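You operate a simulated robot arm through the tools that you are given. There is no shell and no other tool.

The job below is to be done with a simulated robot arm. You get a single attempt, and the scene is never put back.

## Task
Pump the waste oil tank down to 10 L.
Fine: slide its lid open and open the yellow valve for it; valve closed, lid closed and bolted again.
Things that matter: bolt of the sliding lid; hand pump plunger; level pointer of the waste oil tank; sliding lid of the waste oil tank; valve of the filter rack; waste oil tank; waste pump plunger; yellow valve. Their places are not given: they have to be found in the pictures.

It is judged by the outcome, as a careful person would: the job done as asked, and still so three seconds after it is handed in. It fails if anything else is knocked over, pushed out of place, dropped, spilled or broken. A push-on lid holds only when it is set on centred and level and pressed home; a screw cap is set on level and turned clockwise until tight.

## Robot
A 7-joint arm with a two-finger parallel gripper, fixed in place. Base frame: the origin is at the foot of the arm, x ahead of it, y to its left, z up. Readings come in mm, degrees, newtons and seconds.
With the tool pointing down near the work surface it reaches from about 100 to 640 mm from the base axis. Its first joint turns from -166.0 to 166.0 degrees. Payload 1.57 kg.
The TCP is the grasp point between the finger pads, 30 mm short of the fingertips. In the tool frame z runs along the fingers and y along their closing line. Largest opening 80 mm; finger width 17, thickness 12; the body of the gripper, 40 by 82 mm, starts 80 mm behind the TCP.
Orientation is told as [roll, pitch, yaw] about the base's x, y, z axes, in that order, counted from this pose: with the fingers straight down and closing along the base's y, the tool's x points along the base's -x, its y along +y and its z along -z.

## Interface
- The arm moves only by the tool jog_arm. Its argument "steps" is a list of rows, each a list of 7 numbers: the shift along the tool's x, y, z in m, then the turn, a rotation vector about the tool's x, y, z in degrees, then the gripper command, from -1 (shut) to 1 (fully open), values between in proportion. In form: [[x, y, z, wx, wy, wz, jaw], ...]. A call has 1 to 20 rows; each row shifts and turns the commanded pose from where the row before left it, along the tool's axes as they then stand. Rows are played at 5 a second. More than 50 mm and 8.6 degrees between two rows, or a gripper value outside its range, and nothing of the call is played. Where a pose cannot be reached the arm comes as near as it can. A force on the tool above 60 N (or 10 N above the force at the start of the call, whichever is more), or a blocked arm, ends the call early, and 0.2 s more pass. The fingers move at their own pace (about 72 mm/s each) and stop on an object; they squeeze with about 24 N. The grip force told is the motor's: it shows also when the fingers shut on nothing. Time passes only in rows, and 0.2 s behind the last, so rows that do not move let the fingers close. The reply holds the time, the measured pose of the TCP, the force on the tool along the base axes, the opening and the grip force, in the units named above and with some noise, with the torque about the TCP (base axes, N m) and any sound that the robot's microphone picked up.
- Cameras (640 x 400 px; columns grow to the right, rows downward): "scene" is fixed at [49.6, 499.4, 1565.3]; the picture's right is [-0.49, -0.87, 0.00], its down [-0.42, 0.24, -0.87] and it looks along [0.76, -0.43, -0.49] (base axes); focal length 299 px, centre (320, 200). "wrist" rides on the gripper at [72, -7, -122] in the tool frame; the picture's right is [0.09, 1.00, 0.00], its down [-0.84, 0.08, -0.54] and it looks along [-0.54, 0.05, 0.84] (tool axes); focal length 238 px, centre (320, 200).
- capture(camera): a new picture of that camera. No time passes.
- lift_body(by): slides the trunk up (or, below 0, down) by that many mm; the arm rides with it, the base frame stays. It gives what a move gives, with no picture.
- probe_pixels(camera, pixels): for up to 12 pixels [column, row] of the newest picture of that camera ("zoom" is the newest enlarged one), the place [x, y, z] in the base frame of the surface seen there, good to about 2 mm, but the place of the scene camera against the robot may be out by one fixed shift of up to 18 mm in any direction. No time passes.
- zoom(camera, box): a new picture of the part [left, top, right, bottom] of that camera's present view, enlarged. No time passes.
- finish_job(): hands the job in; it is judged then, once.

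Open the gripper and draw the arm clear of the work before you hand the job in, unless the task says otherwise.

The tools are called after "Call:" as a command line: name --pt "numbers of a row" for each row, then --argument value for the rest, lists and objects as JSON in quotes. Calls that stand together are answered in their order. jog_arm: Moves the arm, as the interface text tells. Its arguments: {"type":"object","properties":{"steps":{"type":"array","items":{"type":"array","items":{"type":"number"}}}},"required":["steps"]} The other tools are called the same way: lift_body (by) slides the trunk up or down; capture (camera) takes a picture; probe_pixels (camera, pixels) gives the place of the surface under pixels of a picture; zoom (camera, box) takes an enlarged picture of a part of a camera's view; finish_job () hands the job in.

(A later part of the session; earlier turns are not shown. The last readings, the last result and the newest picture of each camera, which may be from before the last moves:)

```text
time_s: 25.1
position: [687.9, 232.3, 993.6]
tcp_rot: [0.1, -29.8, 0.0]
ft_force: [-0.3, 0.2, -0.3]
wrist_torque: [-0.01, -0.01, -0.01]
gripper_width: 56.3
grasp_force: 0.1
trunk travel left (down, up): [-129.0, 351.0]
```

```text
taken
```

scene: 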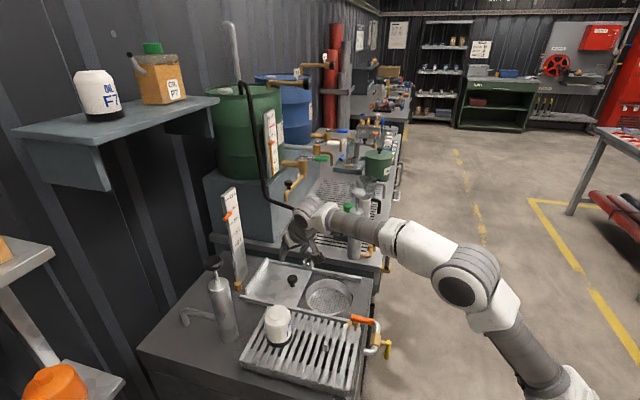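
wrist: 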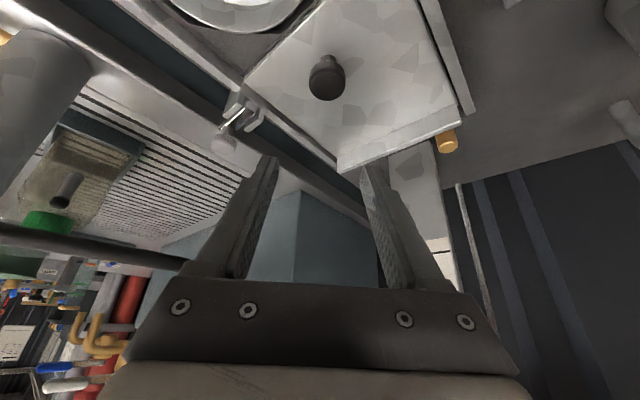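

The lid stays open. Now the yellow valve: I retreat in front of the tank at a safe height, then turn to yaw 45° with tilt 45°.

Call:
jog_arm --pt "0.022 -0.0282 -0.0134 0 0 0 0" --pt "0.022 -0.0282 -0.0134 0 0 0 0" --pt "0.022 -0.0282 -0.0134 0 0 0 0" --pt "0.022 -0.0282 -0.0134 0 0 0 0" --pt "0.022 -0.0282 -0.0134 0 0 0 0" --pt "0.022 -0.0282 -0.0134 0 0 0 0" --pt "0.022 -0.0282 -0.0134 0 0 0 0" --pt "0.022 -0.0282 -0.0134 0 0 0 0" --pt "0.022 -0.0282 -0.0134 0 0 0 0" --pt "0.022 -0.0282 -0.0134 0 0 0 0" --pt "0 0 0 -3.75 0 -6.495 0" --pt "0 0 0 -3.75 0 -6.495 0" --pt "0 0 0 -3.75 0 -6.495 0" --pt "0 0 0 -3.75 0 -6.495 0" --pt "0 0 0 -3.75 0 -6.495 0" --pt "0 0 0 -3.75 0 -6.495 0" --pt "0 0 0 0 -7.5 0 0" --pt "0 0 0 0 -7.5 0 0" --pt "0 0 0 0 0 0 0"

Call:
capture --camera "wrist"

Call:
capture --camera "scene"

```text
time_s: 29.1
position: [431.5, -46.9, 999.7]
tcp_rot: [0.0, -45.2, 45.1]
ft_force: [0.4, 0.6, 1.3]
wrist_torque: [-0.04, 0.02, -0.01]
gripper_width: 40.1
grasp_force: 0.1
trunk travel left (down, up): [-129.0, 351.0]
```

```text
taken
```

wrist: 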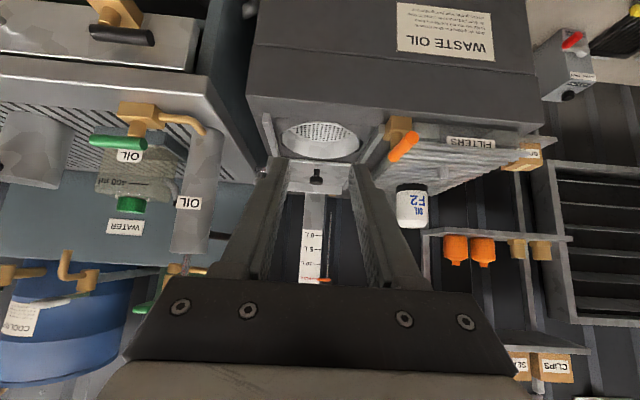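

```text
taken
```

scene: 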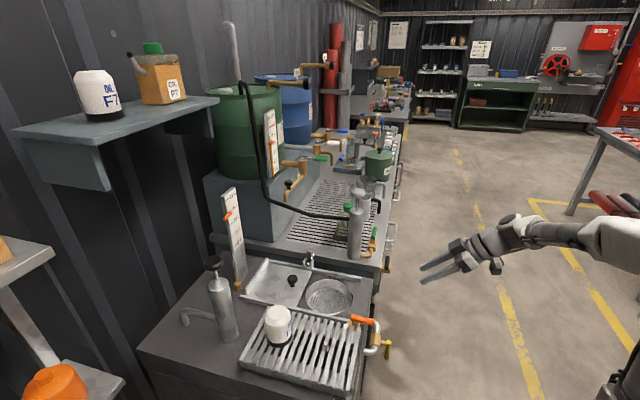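

The arm is clear in front of the tank. I descend toward valve height, stopping at z≈650 to look.

Call:
jog_arm --pt "0.0309 0 0.0309 0 0 0 0" --pt "0.0309 0 0.0309 0 0 0 0" --pt "0.0309 0 0.0309 0 0 0 0" --pt "0.0309 0 0.0309 0 0 0 0" --pt "0.0309 0 0.0309 0 0 0 0" --pt "0.0309 0 0.0309 0 0 0 0" --pt "0.0309 0 0.0309 0 0 0 0" --pt "0.0309 0 0.0309 0 0 0 0" --pt "0 0 0 0 0 0 0"

Call:
capture --camera "wrist"

Call:
capture --camera "scene"

```text
time_s: 31.1
position: [431.2, -45.7, 650.1]
tcp_rot: [-0.1, -45.0, 45.1]
ft_force: [-0.1, -0.1, 0.5]
wrist_torque: [-0.02, 0.02, 0.03]
gripper_width: 40.0
grasp_force: 0.0
trunk travel left (down, up): [-129.0, 351.0]
```

```text
taken
```

wrist: 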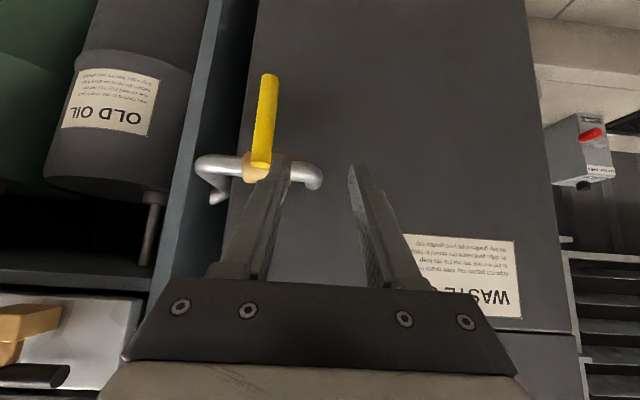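

```text
taken
```

scene: 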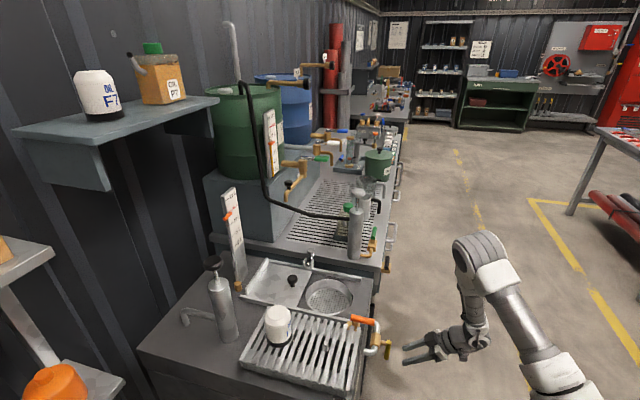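

The handle is clearly visible from (260,160) at its pivot to (268,80) at its lower end. I probe it and the pipe.

Call:
probe_pixels --camera "wrist" --pixels '[[269, 78], [266, 100], [263, 130], [260, 155], [259, 165], [280, 160], [285, 168], [310, 180], [215, 165], [260, 176]]'

Call:
zoom --camera "wrist" --box '[190, 60, 330, 220]'

```text
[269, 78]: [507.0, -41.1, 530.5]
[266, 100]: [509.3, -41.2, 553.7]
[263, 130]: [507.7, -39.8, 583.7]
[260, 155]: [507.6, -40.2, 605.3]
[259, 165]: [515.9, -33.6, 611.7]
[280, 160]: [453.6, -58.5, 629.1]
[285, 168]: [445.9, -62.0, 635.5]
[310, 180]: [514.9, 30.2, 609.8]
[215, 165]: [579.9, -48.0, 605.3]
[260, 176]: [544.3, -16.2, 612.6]
```

```text
2.50 times, centred on (260, 140) of wrist
```

zoom: 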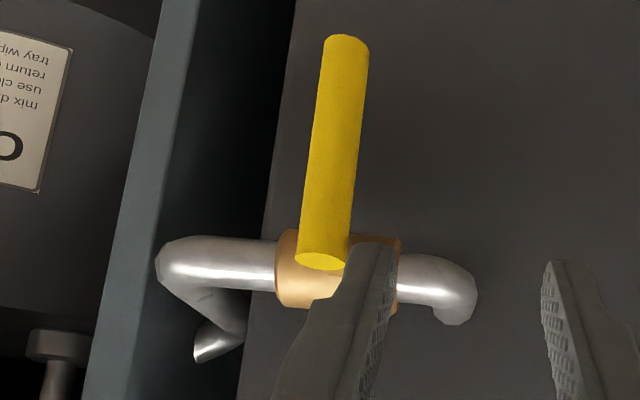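

Handle axis: s≈341, c≈-388, z from 530 to 611, pivot near the top. I close the fingers, drop, and move in beside the handle on its +c side.

Call:
jog_arm --pt "0.0211 -0.0036 0.0211 0 0 0 -1" --pt "0.0211 -0.0036 0.0211 0 0 0 -1" --pt "0.0211 -0.0036 0.0211 0 0 0 -1" --pt "0 0 0 0 0 0 -1" --pt "-0.0204 0 0.0204 0 0 0 -1" --pt "-0.0204 0 0.0204 0 0 0 -1" --pt "0 0 0 0 0 0 -1"

Call:
capture --camera "wrist"

```text
time_s: 32.8
position: [481.6, -12.9, 560.1]
tcp_rot: [0.0, -45.0, 45.1]
ft_force: [0.7, -0.5, -0.6]
wrist_torque: [0.01, 0.03, 0.03]
gripper_width: 0.0
grasp_force: 21.3
trunk travel left (down, up): [-129.0, 351.0]
```

```text
taken
```

wrist: 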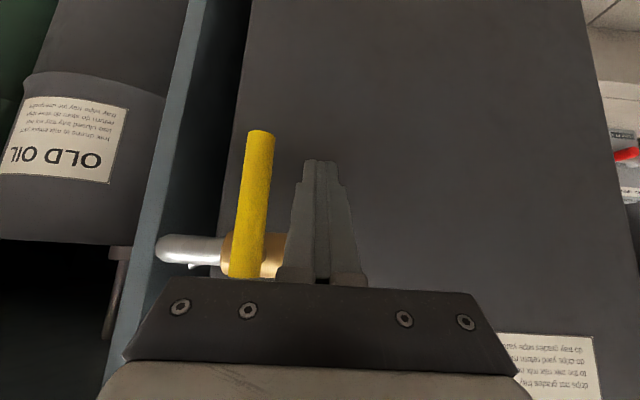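

The closed fingers are beside the handle. I push toward -c in small steps and watch the force.

Call:
jog_arm --pt "0 -0.008 0 0 0 0 -1" --pt "0 -0.006 0 0 0 0 -1" --pt "0 -0.005 0 0 0 0 -1" --pt "0 -0.005 0 0 0 0 -1" --pt "0 -0.004 0 0 0 0 -1"

Call:
capture --camera "wrist"

```text
time_s: 34.0
position: [496.7, -29.4, 560.3]
tcp_rot: [0.6, -45.1, 45.1]
ft_force: [-33.2, 22.0, 14.4]
wrist_torque: [0.02, -0.18, 0.28]
gripper_width: 0.0
grasp_force: 20.8
trunk travel left (down, up): [-129.0, 351.0]
```

```text
taken
```

wrist: 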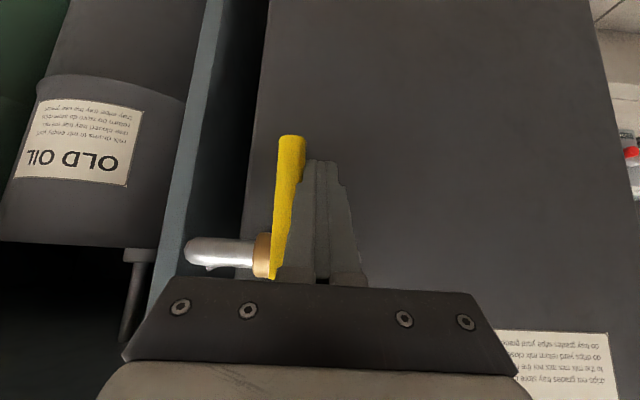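

About 40 N and no turn, so that is the closed stop. I back off and check what lies on the other (-c) side before pushing from there.

Call:
jog_arm --pt "0 0.008 0 0 0 0 -1" --pt "0 0.008 0 0 0 0 -1" --pt "0.02 0 -0.02 0 0 0 -1" --pt "0.03 0 -0.03 0 0 0 -1" --pt "0 0 0 0 0 0 -1"

Call:
capture --camera "wrist"

Call:
probe_pixels --camera "wrist" --pixels '[[180, 100], [170, 200], [150, 230], [200, 180], [150, 100], [130, 250], [100, 100], [220, 210]]'

```text
time_s: 35.1
position: [438.7, -73.8, 562.4]
tcp_rot: [0.0, -45.0, 45.2]
ft_force: [0.0, 0.5, -0.2]
wrist_torque: [0.03, -0.03, 0.0]
gripper_width: 0.0
grasp_force: 21.3
trunk travel left (down, up): [-129.0, 351.0]
```

```text
taken
```

wrist: 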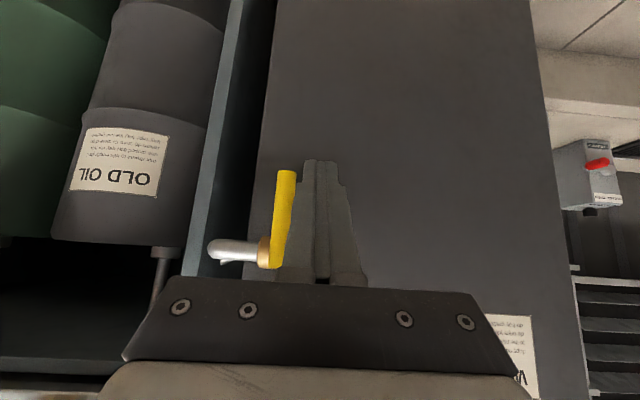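

```text
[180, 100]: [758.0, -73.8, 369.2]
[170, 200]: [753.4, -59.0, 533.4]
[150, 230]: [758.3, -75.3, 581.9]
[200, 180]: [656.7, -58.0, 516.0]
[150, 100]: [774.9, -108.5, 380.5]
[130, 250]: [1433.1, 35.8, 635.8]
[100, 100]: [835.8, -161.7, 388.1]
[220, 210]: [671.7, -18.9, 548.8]
```

The -c side is free (the bench front is at s≈423). I go round in front of the handle to its -c side.

Call:
jog_arm --pt "0 -0.0345 0 0 0 0 -1" --pt "0 -0.0345 0 0 0 0 -1" --pt "0 0 0 0 0 0 -1" --pt "-0.0255 0 0.0255 0 0 0 -1" --pt "-0.0255 0 0.0255 0 0 0 -1" --pt "0 0 0 0 0 0 -1"

Call:
capture --camera "wrist"

```text
time_s: 36.5
position: [535.3, -69.5, 561.3]
tcp_rot: [-0.1, -44.9, 45.1]
ft_force: [0.0, 0.1, -0.1]
wrist_torque: [0.0, 0.04, -0.02]
gripper_width: 0.1
grasp_force: 21.1
trunk travel left (down, up): [-129.0, 351.0]
```

```text
taken
```

wrist: 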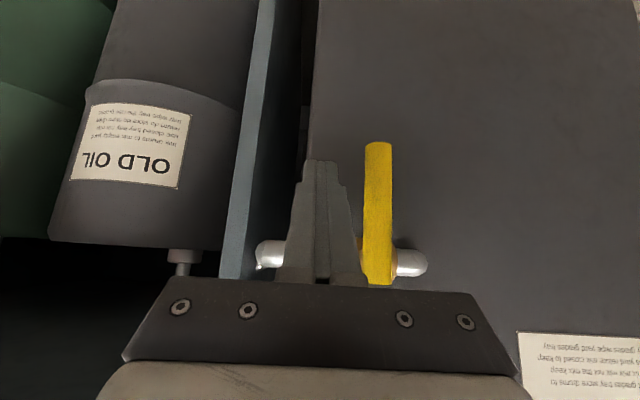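

Now on the -c side of the handle. I push toward +c along an arc about the pivot, up to about 20° first.

Call:
jog_arm --pt "-0.0008 0.0098 -0.0008 0 0 0 -1" --pt "-0.0008 0.0098 -0.0008 0 0 0 -1" --pt "0.0013 0.009 0.0013 0 0 0 -1" --pt "0.0013 0.009 0.0013 0 0 0 -1" --pt "0 0 0 0 0 0 -1"

Call:
capture --camera "wrist"

```text
time_s: 37.8
position: [510.2, -44.4, 557.9]
tcp_rot: [-0.1, -44.8, 45.0]
ft_force: [-4.4, -8.8, 4.3]
wrist_torque: [0.13, -0.02, 0.13]
gripper_width: 0.2
grasp_force: 21.5
trunk travel left (down, up): [-129.0, 351.0]
```

```text
taken
```

wrist: 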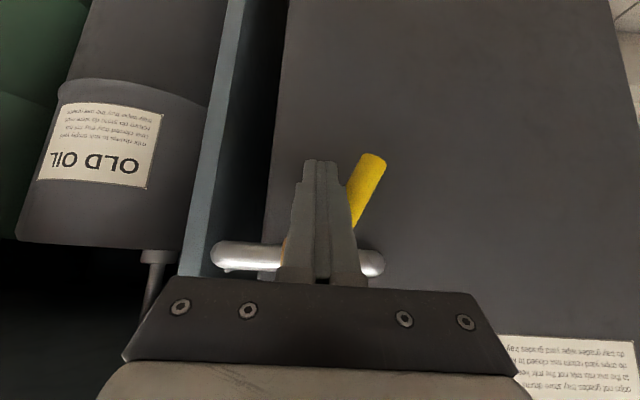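

The handle turns this way with about 10 N. I continue along the arc toward 90°.

Call:
jog_arm --pt "-0.0009 0.0092 -0.0009 0 0 0 -1" --pt "-0.0009 0.0092 -0.0009 0 0 0 -1" --pt "-0.0031 0.0083 -0.0031 0 0 0 -1" --pt "-0.0031 0.0083 -0.0031 0 0 0 -1" --pt "-0.0049 0.0062 -0.0049 0 0 0 -1" --pt "-0.0049 0.0062 -0.0049 0 0 0 -1" --pt "0 0 0 0 0 0 -1"

Call:
capture --camera "wrist"

```text
time_s: 39.4
position: [478.3, -11.7, 582.6]
tcp_rot: [0.1, -44.9, 44.9]
ft_force: [-3.0, -7.8, -8.0]
wrist_torque: [0.08, -0.01, -0.04]
gripper_width: 0.1
grasp_force: 21.1
trunk travel left (down, up): [-129.0, 351.0]
```

```text
taken
```

wrist: 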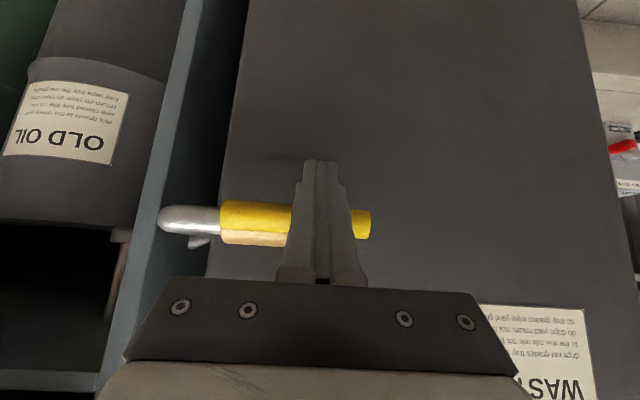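

The handle is almost in line with the pipe. I push it up the last bit until the stop is felt.

Call:
jog_arm --pt "-0.0028 0.002 -0.0028 0 0 0 -1" --pt "-0.0028 0.001 -0.0028 0 0 0 -1" --pt "-0.0021 0 -0.0021 0 0 0 -1" --pt "0 0 0 0 0 0 -1"

Call:
zoom --camera "wrist" --box '[140, 160, 400, 300]'

```text
time_s: 40.4
position: [473.6, -12.2, 588.9]
tcp_rot: [0.3, -43.9, 44.7]
ft_force: [-15.2, -20.3, -42.0]
wrist_torque: [0.01, 0.2, 0.08]
gripper_width: 0.0
grasp_force: 21.1
trunk travel left (down, up): [-129.0, 351.0]
```

```text
2.46 times, centred on (270, 230) of wrist
```

zoom: 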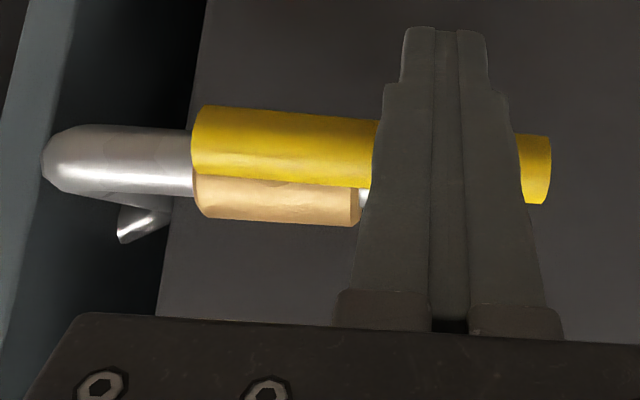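

The stop is reached (about 48 N) with the handle in line with the pipe, so the valve is open. I back the fingers off downward and away from the tank.

Call:
jog_arm --pt "0.007 0 0.007 0 0 0 -1" --pt "0.007 0 0.007 0 0 0 -1" --pt "0.0318 0 -0.0318 0 0 0 -1" --pt "0.0318 0 -0.0318 0 0 0 -1" --pt "0.014 0 -0.014 0 0 0 -1"

Call:
zoom --camera "wrist" --box '[140, 100, 400, 300]'

Call:
zoom --camera "scene" --box '[280, 280, 440, 380]'

```text
time_s: 41.5
position: [400.0, -88.5, 575.2]
tcp_rot: [-0.1, -45.1, 45.2]
ft_force: [-0.7, 0.1, -1.1]
wrist_torque: [-0.02, 0.05, -0.03]
gripper_width: 0.0
grasp_force: 21.3
trunk travel left (down, up): [-129.0, 351.0]
```

```text
2.00 times, centred on (270, 200) of wrist
```

zoom: 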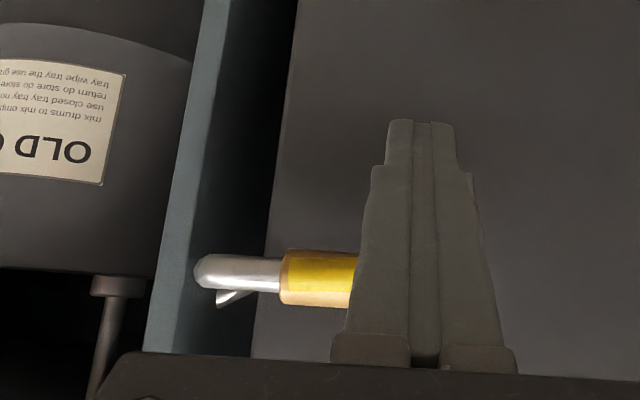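

```text
4.00 times, centred on (360, 330) of scene
```

zoom: 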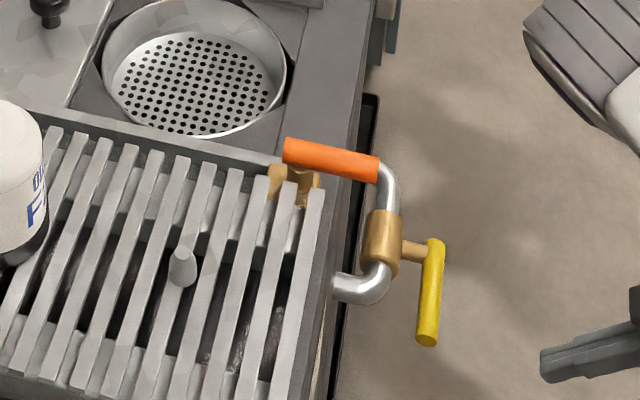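

The yellow handle now lies along the pipe. I raise the trunk 300 mm for the pump work.

Call:
lift_body --by 300

```text
time_s: 44.5
position: [398.4, -87.4, 875.5]
tcp_rot: [0.1, -45.0, 45.0]
ft_force: [-1.1, -0.3, -0.4]
wrist_torque: [-0.01, -0.01, -0.01]
gripper_width: 0.0
grasp_force: 21.2
trunk travel left (down, up): [-429.0, 51.0]
```

I check the shelf positions on the left before moving there, then rise vertically to z≈1180.

Call:
jog_arm --pt "-0.0303 0 -0.0303 0 0 0 -1" --pt "-0.0303 0 -0.0303 0 0 0 -1" --pt "-0.0303 0 -0.0303 0 0 0 -1" --pt "-0.0303 0 -0.0303 0 0 0 -1" --pt "-0.0303 0 -0.0303 0 0 0 -1" --pt "-0.0303 0 -0.0303 0 0 0 -1" --pt "-0.0303 0 -0.0303 0 0 0 -1"

Call:
capture --camera "scene"

Call:
probe_pixels --camera "scene" --pixels '[[100, 100], [60, 135], [170, 100], [205, 103], [30, 255], [55, 385], [100, 375], [278, 325], [265, 330], [213, 262], [227, 290], [235, 330]]'

```text
time_s: 46.1
position: [400.7, -87.4, 1174.4]
tcp_rot: [0.0, -44.8, 45.0]
ft_force: [-0.9, -0.7, -0.3]
wrist_torque: [0.01, 0.03, -0.01]
gripper_width: 0.2
grasp_force: 21.6
trunk travel left (down, up): [-429.0, 51.0]
```

```text
taken
```

scene: 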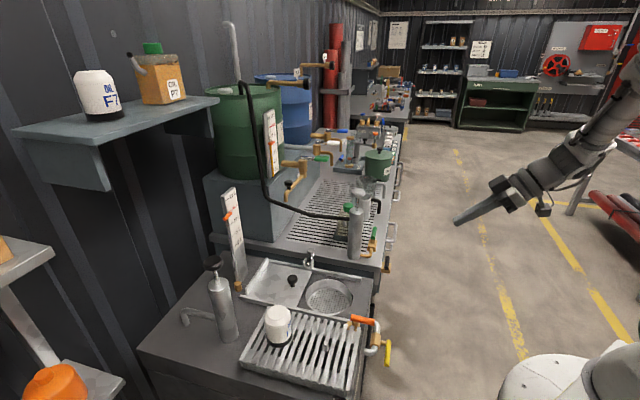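

```text
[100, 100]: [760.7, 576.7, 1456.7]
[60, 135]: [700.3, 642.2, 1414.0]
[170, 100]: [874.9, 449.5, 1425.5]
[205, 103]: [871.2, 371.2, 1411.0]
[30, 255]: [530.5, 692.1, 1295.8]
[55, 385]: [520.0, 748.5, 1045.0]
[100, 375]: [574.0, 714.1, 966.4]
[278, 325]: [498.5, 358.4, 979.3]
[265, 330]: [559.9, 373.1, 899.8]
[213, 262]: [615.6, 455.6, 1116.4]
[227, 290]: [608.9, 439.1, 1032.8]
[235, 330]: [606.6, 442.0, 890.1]
```

The shelves are above and behind (s≈880+), so the route is free. I move over the tank toward the pump with yaw 35° and tilt 60°, gripper opening.

Call:
jog_arm --pt "-0.0257 0.0245 0.0229 0 0 0 -1" --pt "-0.0257 0.0245 0.0229 0 0 0 -1" --pt "-0.0257 0.0245 0.0229 0 0 0 -1" --pt "-0.0257 0.0245 0.0229 0 0 0 -1" --pt "-0.0257 0.0245 0.0229 0 0 0 -1" --pt "-0.0257 0.0245 0.0229 0 0 0 0" --pt "-0.0257 0.0245 0.0229 0 0 0 0.5" --pt "-0.0257 0.0245 0.0229 0 0 0 0.8" --pt "-0.0257 0.0245 0.0229 0 0 0 0.8" --pt "-0.0257 0.0245 0.0229 0 0 0 0.8" --pt "0 0 0 0 -7.5 0 0.8" --pt "0 0 0 0 -7.5 0 0.8" --pt "0 0 0 4.33 0 2.5 0.8" --pt "0 0 0 4.33 0 2.5 0.8" --pt "0 0 0 0 0 0 0.8"

Call:
capture --camera "wrist"

Call:
capture --camera "scene"

```text
time_s: 49.4
position: [467.6, 327.1, 1196.7]
tcp_rot: [0.0, -60.0, 35.0]
ft_force: [-0.2, 0.3, -0.4]
wrist_torque: [0.0, 0.0, 0.0]
gripper_width: 72.4
grasp_force: 0.0
trunk travel left (down, up): [-429.0, 51.0]
```

```text
taken
```

wrist: 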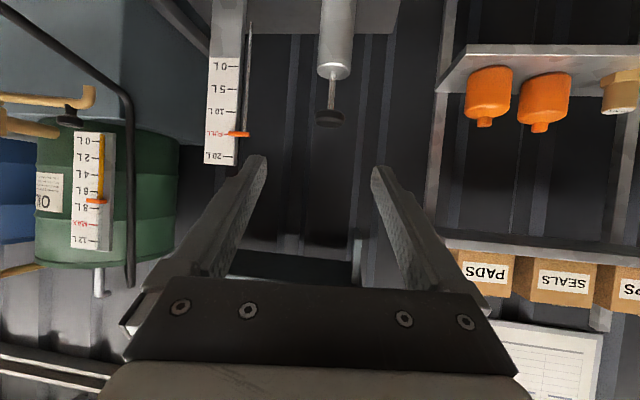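

```text
taken
```

scene: 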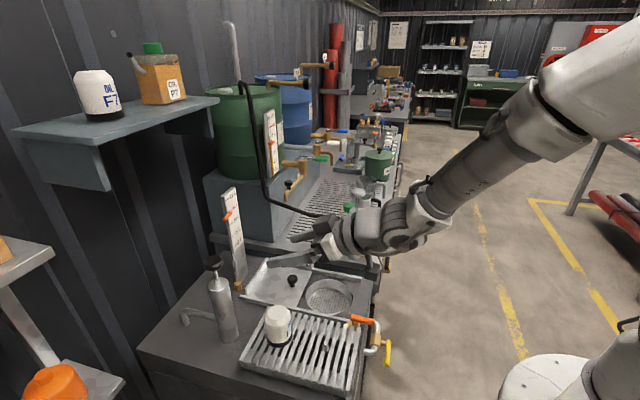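

The wrist view now shows the pump (knob at (330,118)) and the scale side by side. I zoom in and probe both.

Call:
zoom --camera "wrist" --box '[190, 30, 270, 180]'

Call:
zoom --camera "wrist" --box '[290, 0, 370, 140]'

Call:
probe_pixels --camera "wrist" --pixels '[[330, 108], [330, 114], [330, 122], [317, 116], [343, 116], [333, 95], [333, 70], [333, 50], [320, 45], [350, 45], [244, 134], [229, 66]]'

```text
2.67 times, centred on (230, 105) of wrist
```

zoom: 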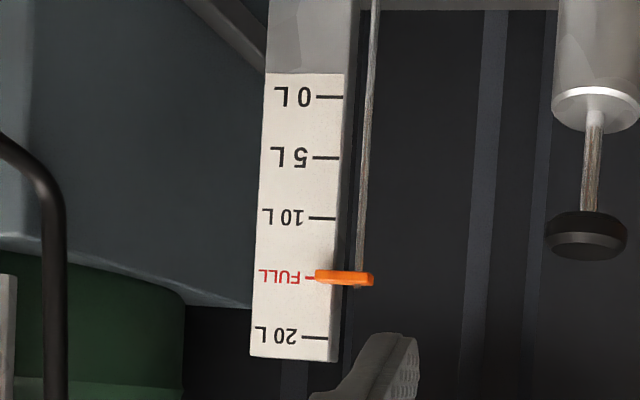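

```text
2.86 times, centred on (330, 70) of wrist
```

zoom: 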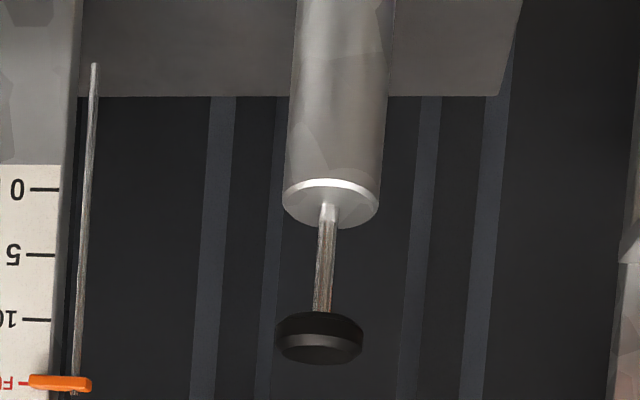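

```text
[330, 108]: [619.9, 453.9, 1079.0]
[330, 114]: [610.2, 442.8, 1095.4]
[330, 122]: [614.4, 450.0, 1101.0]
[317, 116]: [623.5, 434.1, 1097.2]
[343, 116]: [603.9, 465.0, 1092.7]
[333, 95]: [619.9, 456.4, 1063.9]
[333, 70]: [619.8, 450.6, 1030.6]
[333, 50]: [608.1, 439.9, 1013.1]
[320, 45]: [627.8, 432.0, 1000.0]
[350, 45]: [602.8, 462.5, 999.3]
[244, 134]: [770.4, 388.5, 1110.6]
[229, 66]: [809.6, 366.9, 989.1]
```

The pointer is exactly at FULL (15 L); pump disk centre is about (622,455,1092), 42 mm across, cylinder top near z 1013. I approach with the open fingers to a standoff, then check.

Call:
jog_arm --pt "0.0064 0.004 0.0362 0 0 0 0.9" --pt "0.0064 0.004 0.0362 0 0 0 0.9" --pt "0.0064 0.004 0.0362 0 0 0 0.9" --pt "0.0064 0.004 0.0362 0 0 0 0.9" --pt "0 0 0 0 0 0 0.9"

Call:
capture --camera "wrist"

Call:
probe_pixels --camera "wrist" --pixels '[[320, 130], [310, 130], [330, 130], [320, 120], [320, 140], [320, 110], [300, 130], [340, 130]]'

Call:
capture --camera "scene"

```text
time_s: 50.5
position: [550.9, 405.3, 1101.6]
tcp_rot: [0.0, -60.1, 35.0]
ft_force: [-0.2, -0.5, 0.1]
wrist_torque: [-0.01, -0.02, 0.0]
gripper_width: 76.0
grasp_force: 0.1
trunk travel left (down, up): [-429.0, 51.0]
```

```text
taken
```

wrist: 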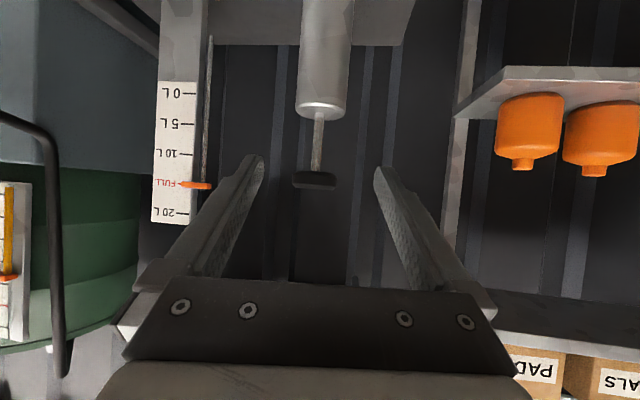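

```text
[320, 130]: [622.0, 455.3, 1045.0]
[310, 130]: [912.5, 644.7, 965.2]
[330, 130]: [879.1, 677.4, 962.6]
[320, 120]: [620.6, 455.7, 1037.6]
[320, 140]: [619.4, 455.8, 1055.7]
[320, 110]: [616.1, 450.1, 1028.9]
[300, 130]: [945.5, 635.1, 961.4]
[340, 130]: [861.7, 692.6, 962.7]
```

```text
taken
```

scene: 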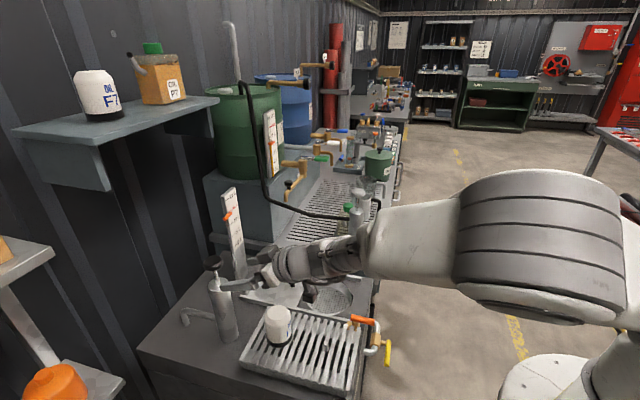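

The fingers frame the knob, which now appears at (314,180). I probe the disk itself for its exact centre and height.

Call:
probe_pixels --camera "wrist" --pixels '[[314, 175], [314, 180], [314, 185], [296, 180], [332, 180], [305, 180], [323, 180], [318, 165], [318, 155], [323, 100]]'

Call:
zoom --camera "wrist" --box '[270, 90, 370, 200]'

```text
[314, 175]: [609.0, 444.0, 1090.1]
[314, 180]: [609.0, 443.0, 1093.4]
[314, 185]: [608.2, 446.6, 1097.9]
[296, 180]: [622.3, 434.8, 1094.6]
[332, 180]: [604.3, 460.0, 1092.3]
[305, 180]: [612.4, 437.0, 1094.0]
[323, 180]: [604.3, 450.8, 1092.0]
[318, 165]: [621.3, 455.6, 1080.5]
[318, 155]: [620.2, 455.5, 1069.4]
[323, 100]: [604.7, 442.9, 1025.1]
```

```text
3.64 times, centred on (320, 145) of wrist
```

zoom: 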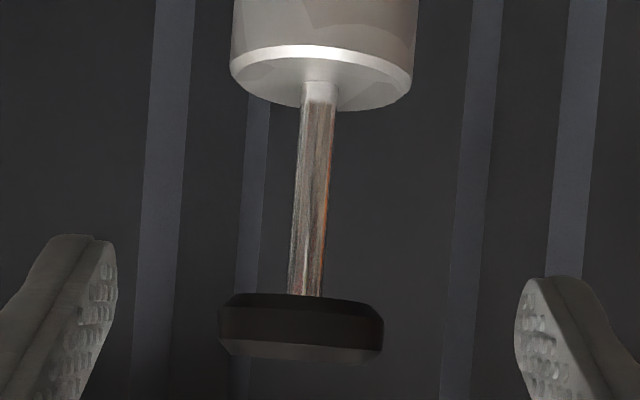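

Disk centre is about (624.5,457), z 1085–1101. I advance so the finger pads lie on either side of it.

Call:
jog_arm --pt "-0.0125 0 0.0207 0 0 0 0.9" --pt "-0.0125 0 0.0207 0 0 0 0.9" --pt "-0.0125 0 0.0207 0 0 0 0.9" --pt "0 0 0 0 0 0 0.9"

Call:
capture --camera "wrist"

Call:
zoom --camera "scene" --box '[160, 180, 380, 380]'

```text
time_s: 51.5
position: [609.7, 449.5, 1101.7]
tcp_rot: [0.0, -60.0, 35.1]
ft_force: [-0.6, 0.6, -0.1]
wrist_torque: [0.03, -0.03, 0.0]
gripper_width: 75.9
grasp_force: 0.0
trunk travel left (down, up): [-429.0, 51.0]
```

```text
taken
```

wrist: 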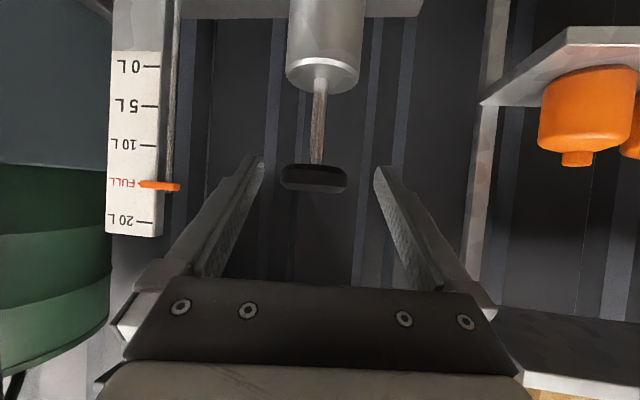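

```text
2.00 times, centred on (270, 280) of scene
```

zoom: 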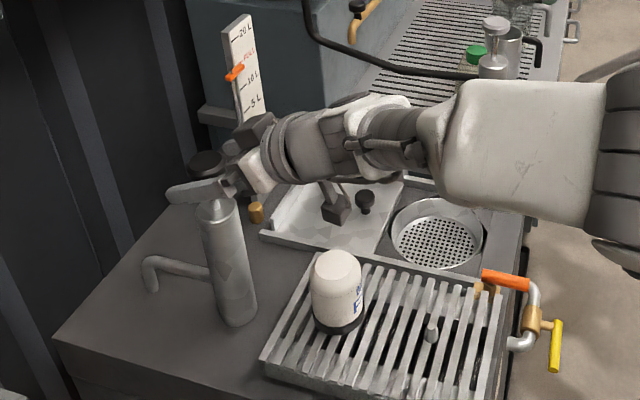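

The disk sits between the finger pads near the tips, at (314,178). I close the gripper on it.

Call:
jog_arm --pt "0 0 0 0 0 0 0.4" --pt "0 0 0 0 0 0 0" --pt "0 0 0 0 0 0 -0.5" --pt "0 0 0 0 0 0 -1" --pt "0 0 0 0 0 0 -1"

Call:
capture --camera "wrist"

```text
time_s: 52.8
position: [610.2, 446.1, 1101.4]
tcp_rot: [0.0, -60.0, 34.7]
ft_force: [9.8, -11.2, -0.2]
wrist_torque: [0.02, -0.03, -0.75]
gripper_width: 41.6
grasp_force: 44.9
trunk travel left (down, up): [-429.0, 51.0]
```

```text
taken
```

wrist: 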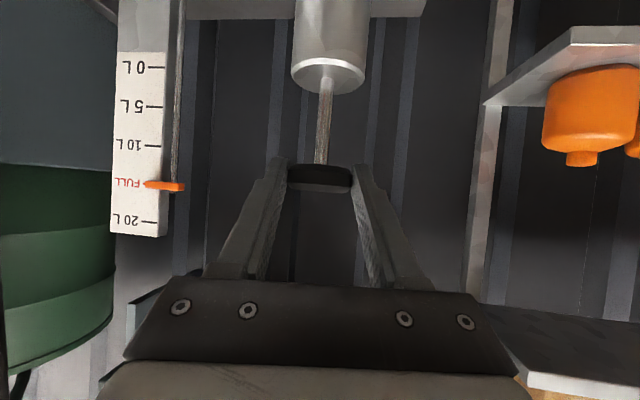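

Gripped at 41.6 mm. I relieve the small side load and press the plunger down 20 mm.

Call:
jog_arm --pt "0 -0.0025 0 0 0 0 -1" --pt "0.0043 0 0.0025 0 0 0 -1" --pt "0.0043 0 0.0025 0 0 0 -1" --pt "0.0043 0 0.0025 0 0 0 -1" --pt "0.0043 0 0.0025 0 0 0 -1" --pt "0 0 0 0 0 0 -1"

Call:
capture --camera "wrist"

```text
time_s: 54.1
position: [610.4, 444.8, 1082.3]
tcp_rot: [0.1, -60.0, 35.0]
ft_force: [-6.7, -11.8, 4.4]
wrist_torque: [-0.23, 0.08, -0.38]
gripper_width: 42.0
grasp_force: 45.5
trunk travel left (down, up): [-429.0, 51.0]
```

```text
taken
```

wrist: 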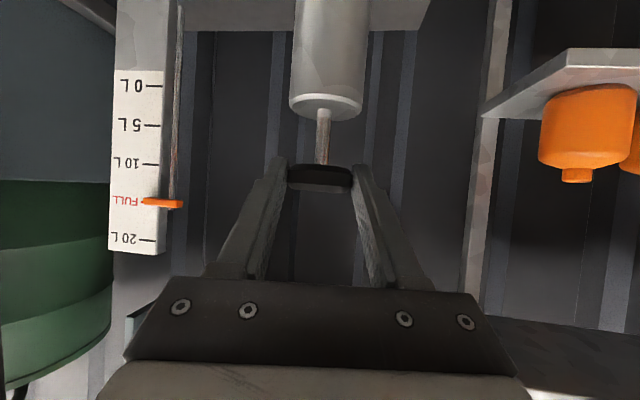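

The plunger follows with little force and the pointer hardly changed. I press another 40 mm.

Call:
jog_arm --pt "0.0043 0 0.0025 0 0 0 -1" --pt "0.0043 0 0.0025 0 0 0 -1" --pt "0.0043 0 0.0025 0 0 0 -1" --pt "0.0043 0 0.0025 0 0 0 -1" --pt "0.0043 0 0.0025 0 0 0 -1" --pt "0.0043 0 0.0025 0 0 0 -1" --pt "0.0043 0 0.0025 0 0 0 -1" --pt "0 0 0 0 0 0 -1"

Call:
capture --camera "wrist"

```text
time_s: 56.0
position: [611.1, 445.9, 1051.9]
tcp_rot: [0.1, -60.4, 34.9]
ft_force: [-0.9, -4.1, 21.9]
wrist_torque: [-0.21, -0.33, -0.54]
gripper_width: 42.0
grasp_force: 45.1
trunk travel left (down, up): [-429.0, 51.0]
```

```text
taken
```

wrist: 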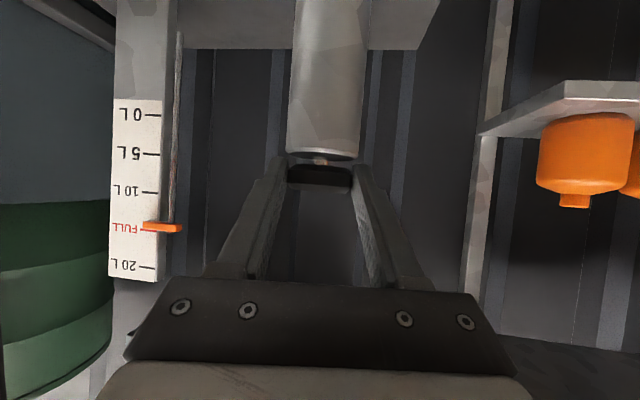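

Bottom reached at z≈1052 (22 N). I zoom in on the scale to read the pointer.

Call:
zoom --camera "wrist" --box '[100, 90, 200, 290]'

Call:
zoom --camera "scene" --box '[200, 180, 260, 260]'

```text
2.00 times, centred on (150, 190) of wrist
```

zoom: 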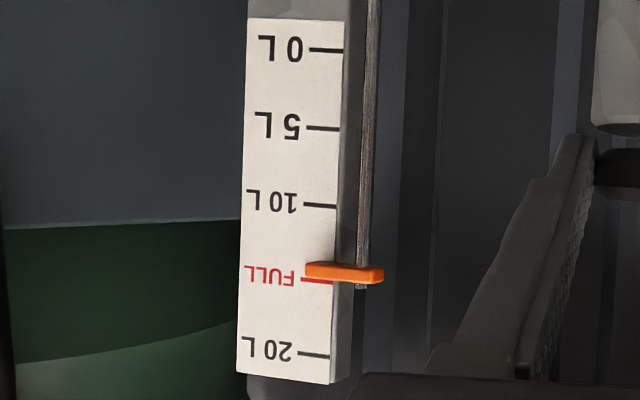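

```text
5.00 times, centred on (230, 220) of scene
```

zoom: 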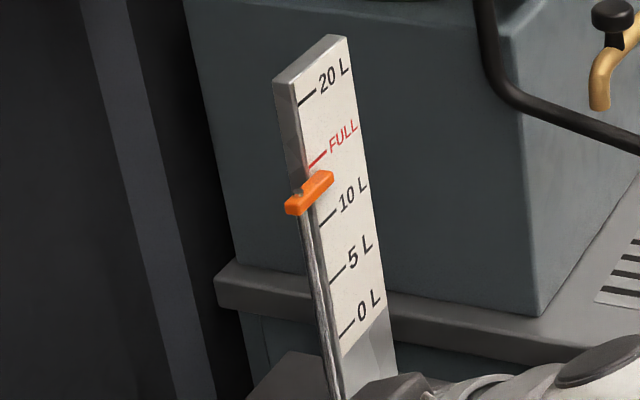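

The pointer has moved a little below FULL. I probe it against the ticks at several pixels for an accurate reading.

Call:
zoom --camera "wrist" --box '[110, 170, 190, 280]'

Call:
probe_pixels --camera "zoom" --pixels '[[320, 210], [335, 208], [350, 210], [365, 212], [380, 212], [320, 207], [350, 207], [365, 208], [280, 80], [290, 225], [280, 350], [300, 80]]'

```text
3.64 times, centred on (150, 225) of wrist
```

zoom: 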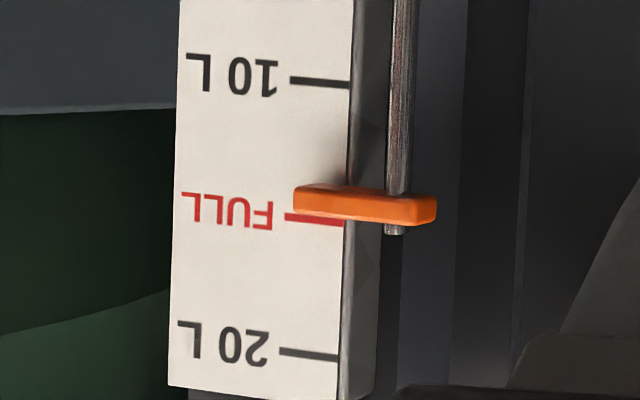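

```text
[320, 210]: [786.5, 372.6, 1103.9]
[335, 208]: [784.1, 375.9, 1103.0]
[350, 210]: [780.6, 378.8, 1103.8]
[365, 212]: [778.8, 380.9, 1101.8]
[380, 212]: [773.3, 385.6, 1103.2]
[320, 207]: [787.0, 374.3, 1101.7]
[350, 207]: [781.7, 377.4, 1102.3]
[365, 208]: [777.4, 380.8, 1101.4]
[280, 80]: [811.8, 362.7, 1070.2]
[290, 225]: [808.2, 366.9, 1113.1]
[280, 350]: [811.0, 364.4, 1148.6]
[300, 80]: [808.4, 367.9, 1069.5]
```

One down stroke took the pointer from 1110.7 to about 1102.5, roughly 1 L (8 mm per L). I pull the plunger back up to the top.

Call:
jog_arm --pt "-0.0043 0 -0.0025 0 0 0 -1" --pt "-0.0043 0 -0.0025 0 0 0 -1" --pt "-0.0043 0 -0.0025 0 0 0 -1" --pt "-0.0043 0 -0.0025 0 0 0 -1" --pt "-0.0043 0 -0.0025 0 0 0 -1" --pt "-0.0043 0 -0.0025 0 0 0 -1" --pt "-0.0043 0 -0.0025 0 0 0 -1" --pt "-0.0043 0 -0.0025 0 0 0 -1" --pt "-0.0043 0 -0.0025 0 0 0 -1" --pt "-0.0043 0 -0.0025 0 0 0 -1" --pt "-0.0037 0 -0.0021 0 0 0 -1" --pt "0 0 0 0 0 0 -1"

Call:
zoom --camera "wrist" --box '[110, 100, 210, 240]'

Call:
zoom --camera "scene" --box '[200, 180, 260, 260]'

```text
time_s: 58.5
position: [611.1, 446.1, 1101.0]
tcp_rot: [-0.1, -60.0, 35.2]
ft_force: [-18.7, -6.4, 0.6]
wrist_torque: [-0.14, 0.77, -0.18]
gripper_width: 41.9
grasp_force: 44.7
trunk travel left (down, up): [-429.0, 51.0]
```

```text
2.86 times, centred on (160, 170) of wrist
```

zoom: 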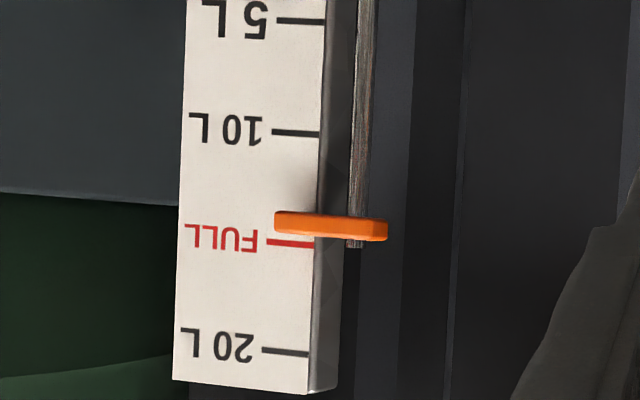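

```text
5.00 times, centred on (230, 220) of scene
```

zoom: 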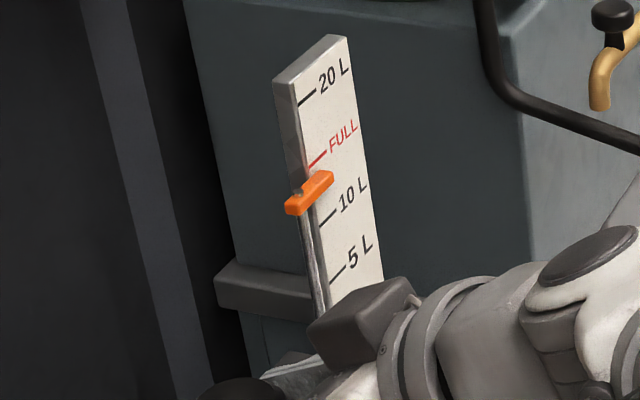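

The upstroke leaves the pointer unchanged, so only downstrokes pump. Second downstroke now.

Call:
jog_arm --pt "0.0008 0 -0.0013 0 0 0 -1" --pt "0.0043 0 0.0025 0 0 0 -1" --pt "0.0043 0 0.0025 0 0 0 -1" --pt "0.0043 0 0.0025 0 0 0 -1" --pt "0.0043 0 0.0025 0 0 0 -1" --pt "0.0043 0 0.0025 0 0 0 -1" --pt "0.0043 0 0.0025 0 0 0 -1" --pt "0.0043 0 0.0025 0 0 0 -1" --pt "0.0043 0 0.0025 0 0 0 -1" --pt "0.0043 0 0.0025 0 0 0 -1" --pt "0.0043 0 0.0025 0 0 0 -1" --pt "0.0035 0 0.002 0 0 0 -1" --pt "0 0 0 0 0 0 -1"

Call:
zoom --camera "scene" --box '[200, 180, 260, 260]'

Call:
zoom --camera "wrist" --box '[110, 170, 190, 280]'

Call:
probe_pixels --camera "zoom" --pixels '[[350, 190], [365, 190], [380, 190], [320, 180], [350, 180], [365, 180], [320, 170], [350, 170], [280, 80], [300, 80]]'

```text
time_s: 61.4
position: [611.3, 445.2, 1052.3]
tcp_rot: [0.0, -60.5, 35.0]
ft_force: [7.3, 6.7, 28.3]
wrist_torque: [0.24, -0.47, -0.13]
gripper_width: 42.2
grasp_force: 45.1
trunk travel left (down, up): [-429.0, 51.0]
```

```text
5.00 times, centred on (230, 220) of scene
```

zoom: 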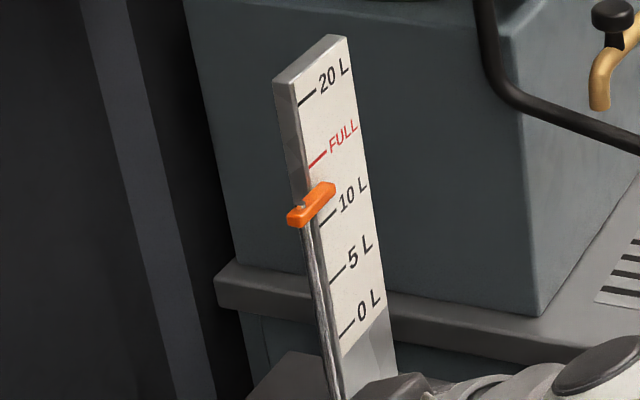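

```text
3.64 times, centred on (150, 225) of wrist
```

zoom: 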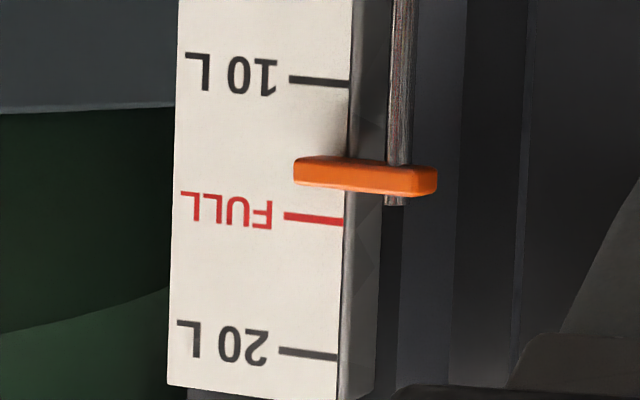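

```text
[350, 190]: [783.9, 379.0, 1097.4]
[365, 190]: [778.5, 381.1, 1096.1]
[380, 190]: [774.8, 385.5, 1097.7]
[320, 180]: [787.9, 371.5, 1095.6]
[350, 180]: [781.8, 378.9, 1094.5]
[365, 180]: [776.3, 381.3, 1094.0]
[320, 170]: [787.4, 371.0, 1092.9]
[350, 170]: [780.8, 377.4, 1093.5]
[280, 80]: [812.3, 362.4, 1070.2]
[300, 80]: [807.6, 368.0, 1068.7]
```

The pointer now reads about 13 L (z≈1094), so each stroke pumps about 1 L. Third stroke: up and down.

Call:
jog_arm --pt "-0.0043 0 -0.0025 0 0 0 -1" --pt "-0.0043 0 -0.0025 0 0 0 -1" --pt "-0.0043 0 -0.0025 0 0 0 -1" --pt "-0.0043 0 -0.0025 0 0 0 -1" --pt "-0.0043 0 -0.0025 0 0 0 -1" --pt "-0.0043 0 -0.0025 0 0 0 -1" --pt "-0.0043 0 -0.0025 0 0 0 -1" --pt "-0.0043 0 -0.0025 0 0 0 -1" --pt "-0.0043 0 -0.0025 0 0 0 -1" --pt "-0.0043 0 -0.0025 0 0 0 -1" --pt "-0.0037 0 -0.0021 0 0 0 -1" --pt "0 0 0 0 0 0 -1"

Call:
jog_arm --pt "0.0043 0 0.0025 0 0 0 -1" --pt "0.0043 0 0.0025 0 0 0 -1" --pt "0.0043 0 0.0025 0 0 0 -1" --pt "0.0043 0 0.0025 0 0 0 -1" --pt "0.0043 0 0.0025 0 0 0 -1" --pt "0.0043 0 0.0025 0 0 0 -1" --pt "0.0043 0 0.0025 0 0 0 -1" --pt "0.0043 0 0.0025 0 0 0 -1" --pt "0.0043 0 0.0025 0 0 0 -1" --pt "0.0043 0 0.0025 0 0 0 -1" --pt "0.0037 0 0.0021 0 0 0 -1" --pt "0 0 0 0 0 0 -1"

Call:
zoom --camera "wrist" --box '[110, 170, 190, 280]'

Call:
capture --camera "scene"

```text
time_s: 64.0
position: [609.8, 445.1, 1100.8]
tcp_rot: [0.0, -60.0, 35.1]
ft_force: [7.7, 8.6, 1.6]
wrist_torque: [0.06, 0.08, -0.33]
gripper_width: 42.0
grasp_force: 44.9
trunk travel left (down, up): [-429.0, 51.0]
```

```text
time_s: 66.5
position: [610.0, 445.4, 1052.0]
tcp_rot: [0.0, -60.3, 35.1]
ft_force: [3.5, 8.9, 26.4]
wrist_torque: [-0.01, -0.4, -0.13]
gripper_width: 41.8
grasp_force: 44.5
trunk travel left (down, up): [-429.0, 51.0]
```

```text
3.64 times, centred on (150, 225) of wrist
```

zoom: 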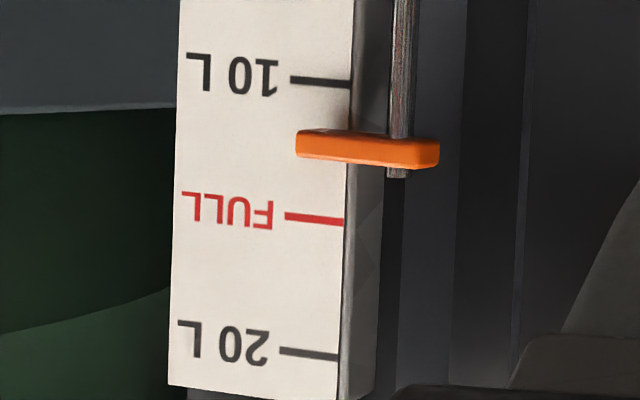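

```text
taken
```

scene: 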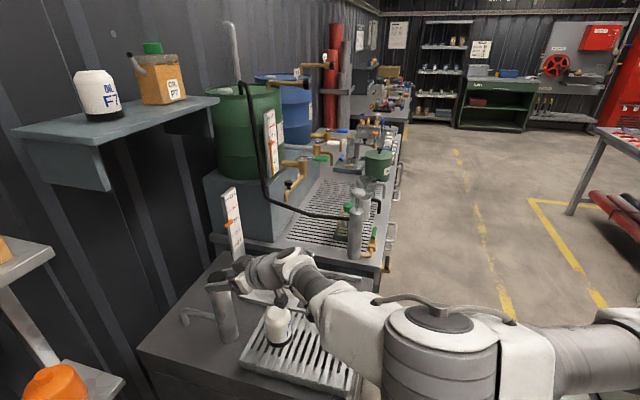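

The pointer is at about 12 L, and the bottle on the rack is undisturbed. Fourth stroke.

Call:
jog_arm --pt "-0.0043 0 -0.0025 0 0 0 -1" --pt "-0.0043 0 -0.0025 0 0 0 -1" --pt "-0.0043 0 -0.0025 0 0 0 -1" --pt "-0.0043 0 -0.0025 0 0 0 -1" --pt "-0.0043 0 -0.0025 0 0 0 -1" --pt "-0.0043 0 -0.0025 0 0 0 -1" --pt "-0.0043 0 -0.0025 0 0 0 -1" --pt "-0.0043 0 -0.0025 0 0 0 -1" --pt "-0.0043 0 -0.0025 0 0 0 -1" --pt "-0.0043 0 -0.0025 0 0 0 -1" --pt "-0.0037 0 -0.0021 0 0 0 -1" --pt "0 0 0 0 0 0 -1"

Call:
jog_arm --pt "0.0043 0 0.0025 0 0 0 -1" --pt "0.0043 0 0.0025 0 0 0 -1" --pt "0.0043 0 0.0025 0 0 0 -1" --pt "0.0043 0 0.0025 0 0 0 -1" --pt "0.0043 0 0.0025 0 0 0 -1" --pt "0.0043 0 0.0025 0 0 0 -1" --pt "0.0043 0 0.0025 0 0 0 -1" --pt "0.0043 0 0.0025 0 0 0 -1" --pt "0.0043 0 0.0025 0 0 0 -1" --pt "0.0043 0 0.0025 0 0 0 -1" --pt "0.0037 0 0.0021 0 0 0 -1" --pt "0 0 0 0 0 0 -1"

Call:
zoom --camera "wrist" --box '[110, 170, 190, 280]'

Call:
probe_pixels --camera "zoom" --pixels '[[350, 120], [365, 120], [380, 122], [320, 118], [335, 118], [400, 124], [325, 80], [300, 80], [310, 216], [310, 353]]'

```text
time_s: 69.2
position: [610.3, 445.7, 1100.6]
tcp_rot: [0.1, -59.9, 35.1]
ft_force: [2.9, 7.9, 0.2]
wrist_torque: [-0.13, 0.56, -0.31]
gripper_width: 41.9
grasp_force: 45.0
trunk travel left (down, up): [-429.0, 51.0]
```

```text
time_s: 71.8
position: [610.2, 444.5, 1052.9]
tcp_rot: [0.0, -60.5, 35.1]
ft_force: [-13.3, 0.0, 26.9]
wrist_torque: [0.12, 0.12, -0.2]
gripper_width: 42.0
grasp_force: 45.2
trunk travel left (down, up): [-429.0, 51.0]
```

```text
3.64 times, centred on (150, 225) of wrist
```

zoom: 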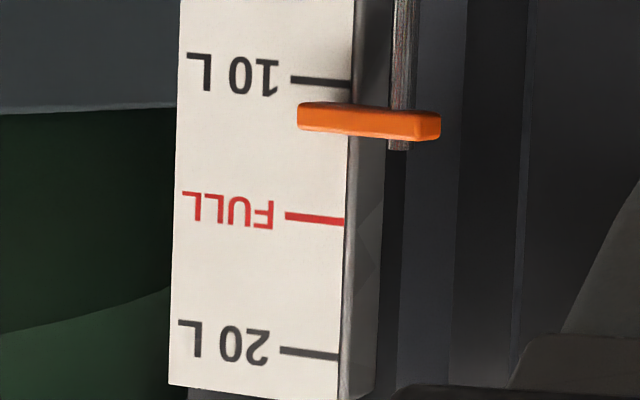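

```text
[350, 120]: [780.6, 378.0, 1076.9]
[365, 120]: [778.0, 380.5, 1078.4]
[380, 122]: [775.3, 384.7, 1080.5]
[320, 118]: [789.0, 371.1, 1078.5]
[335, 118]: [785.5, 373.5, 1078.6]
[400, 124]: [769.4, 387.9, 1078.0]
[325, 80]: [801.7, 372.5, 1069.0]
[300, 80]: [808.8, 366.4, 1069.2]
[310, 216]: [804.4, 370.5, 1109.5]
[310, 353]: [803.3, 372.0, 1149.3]
```

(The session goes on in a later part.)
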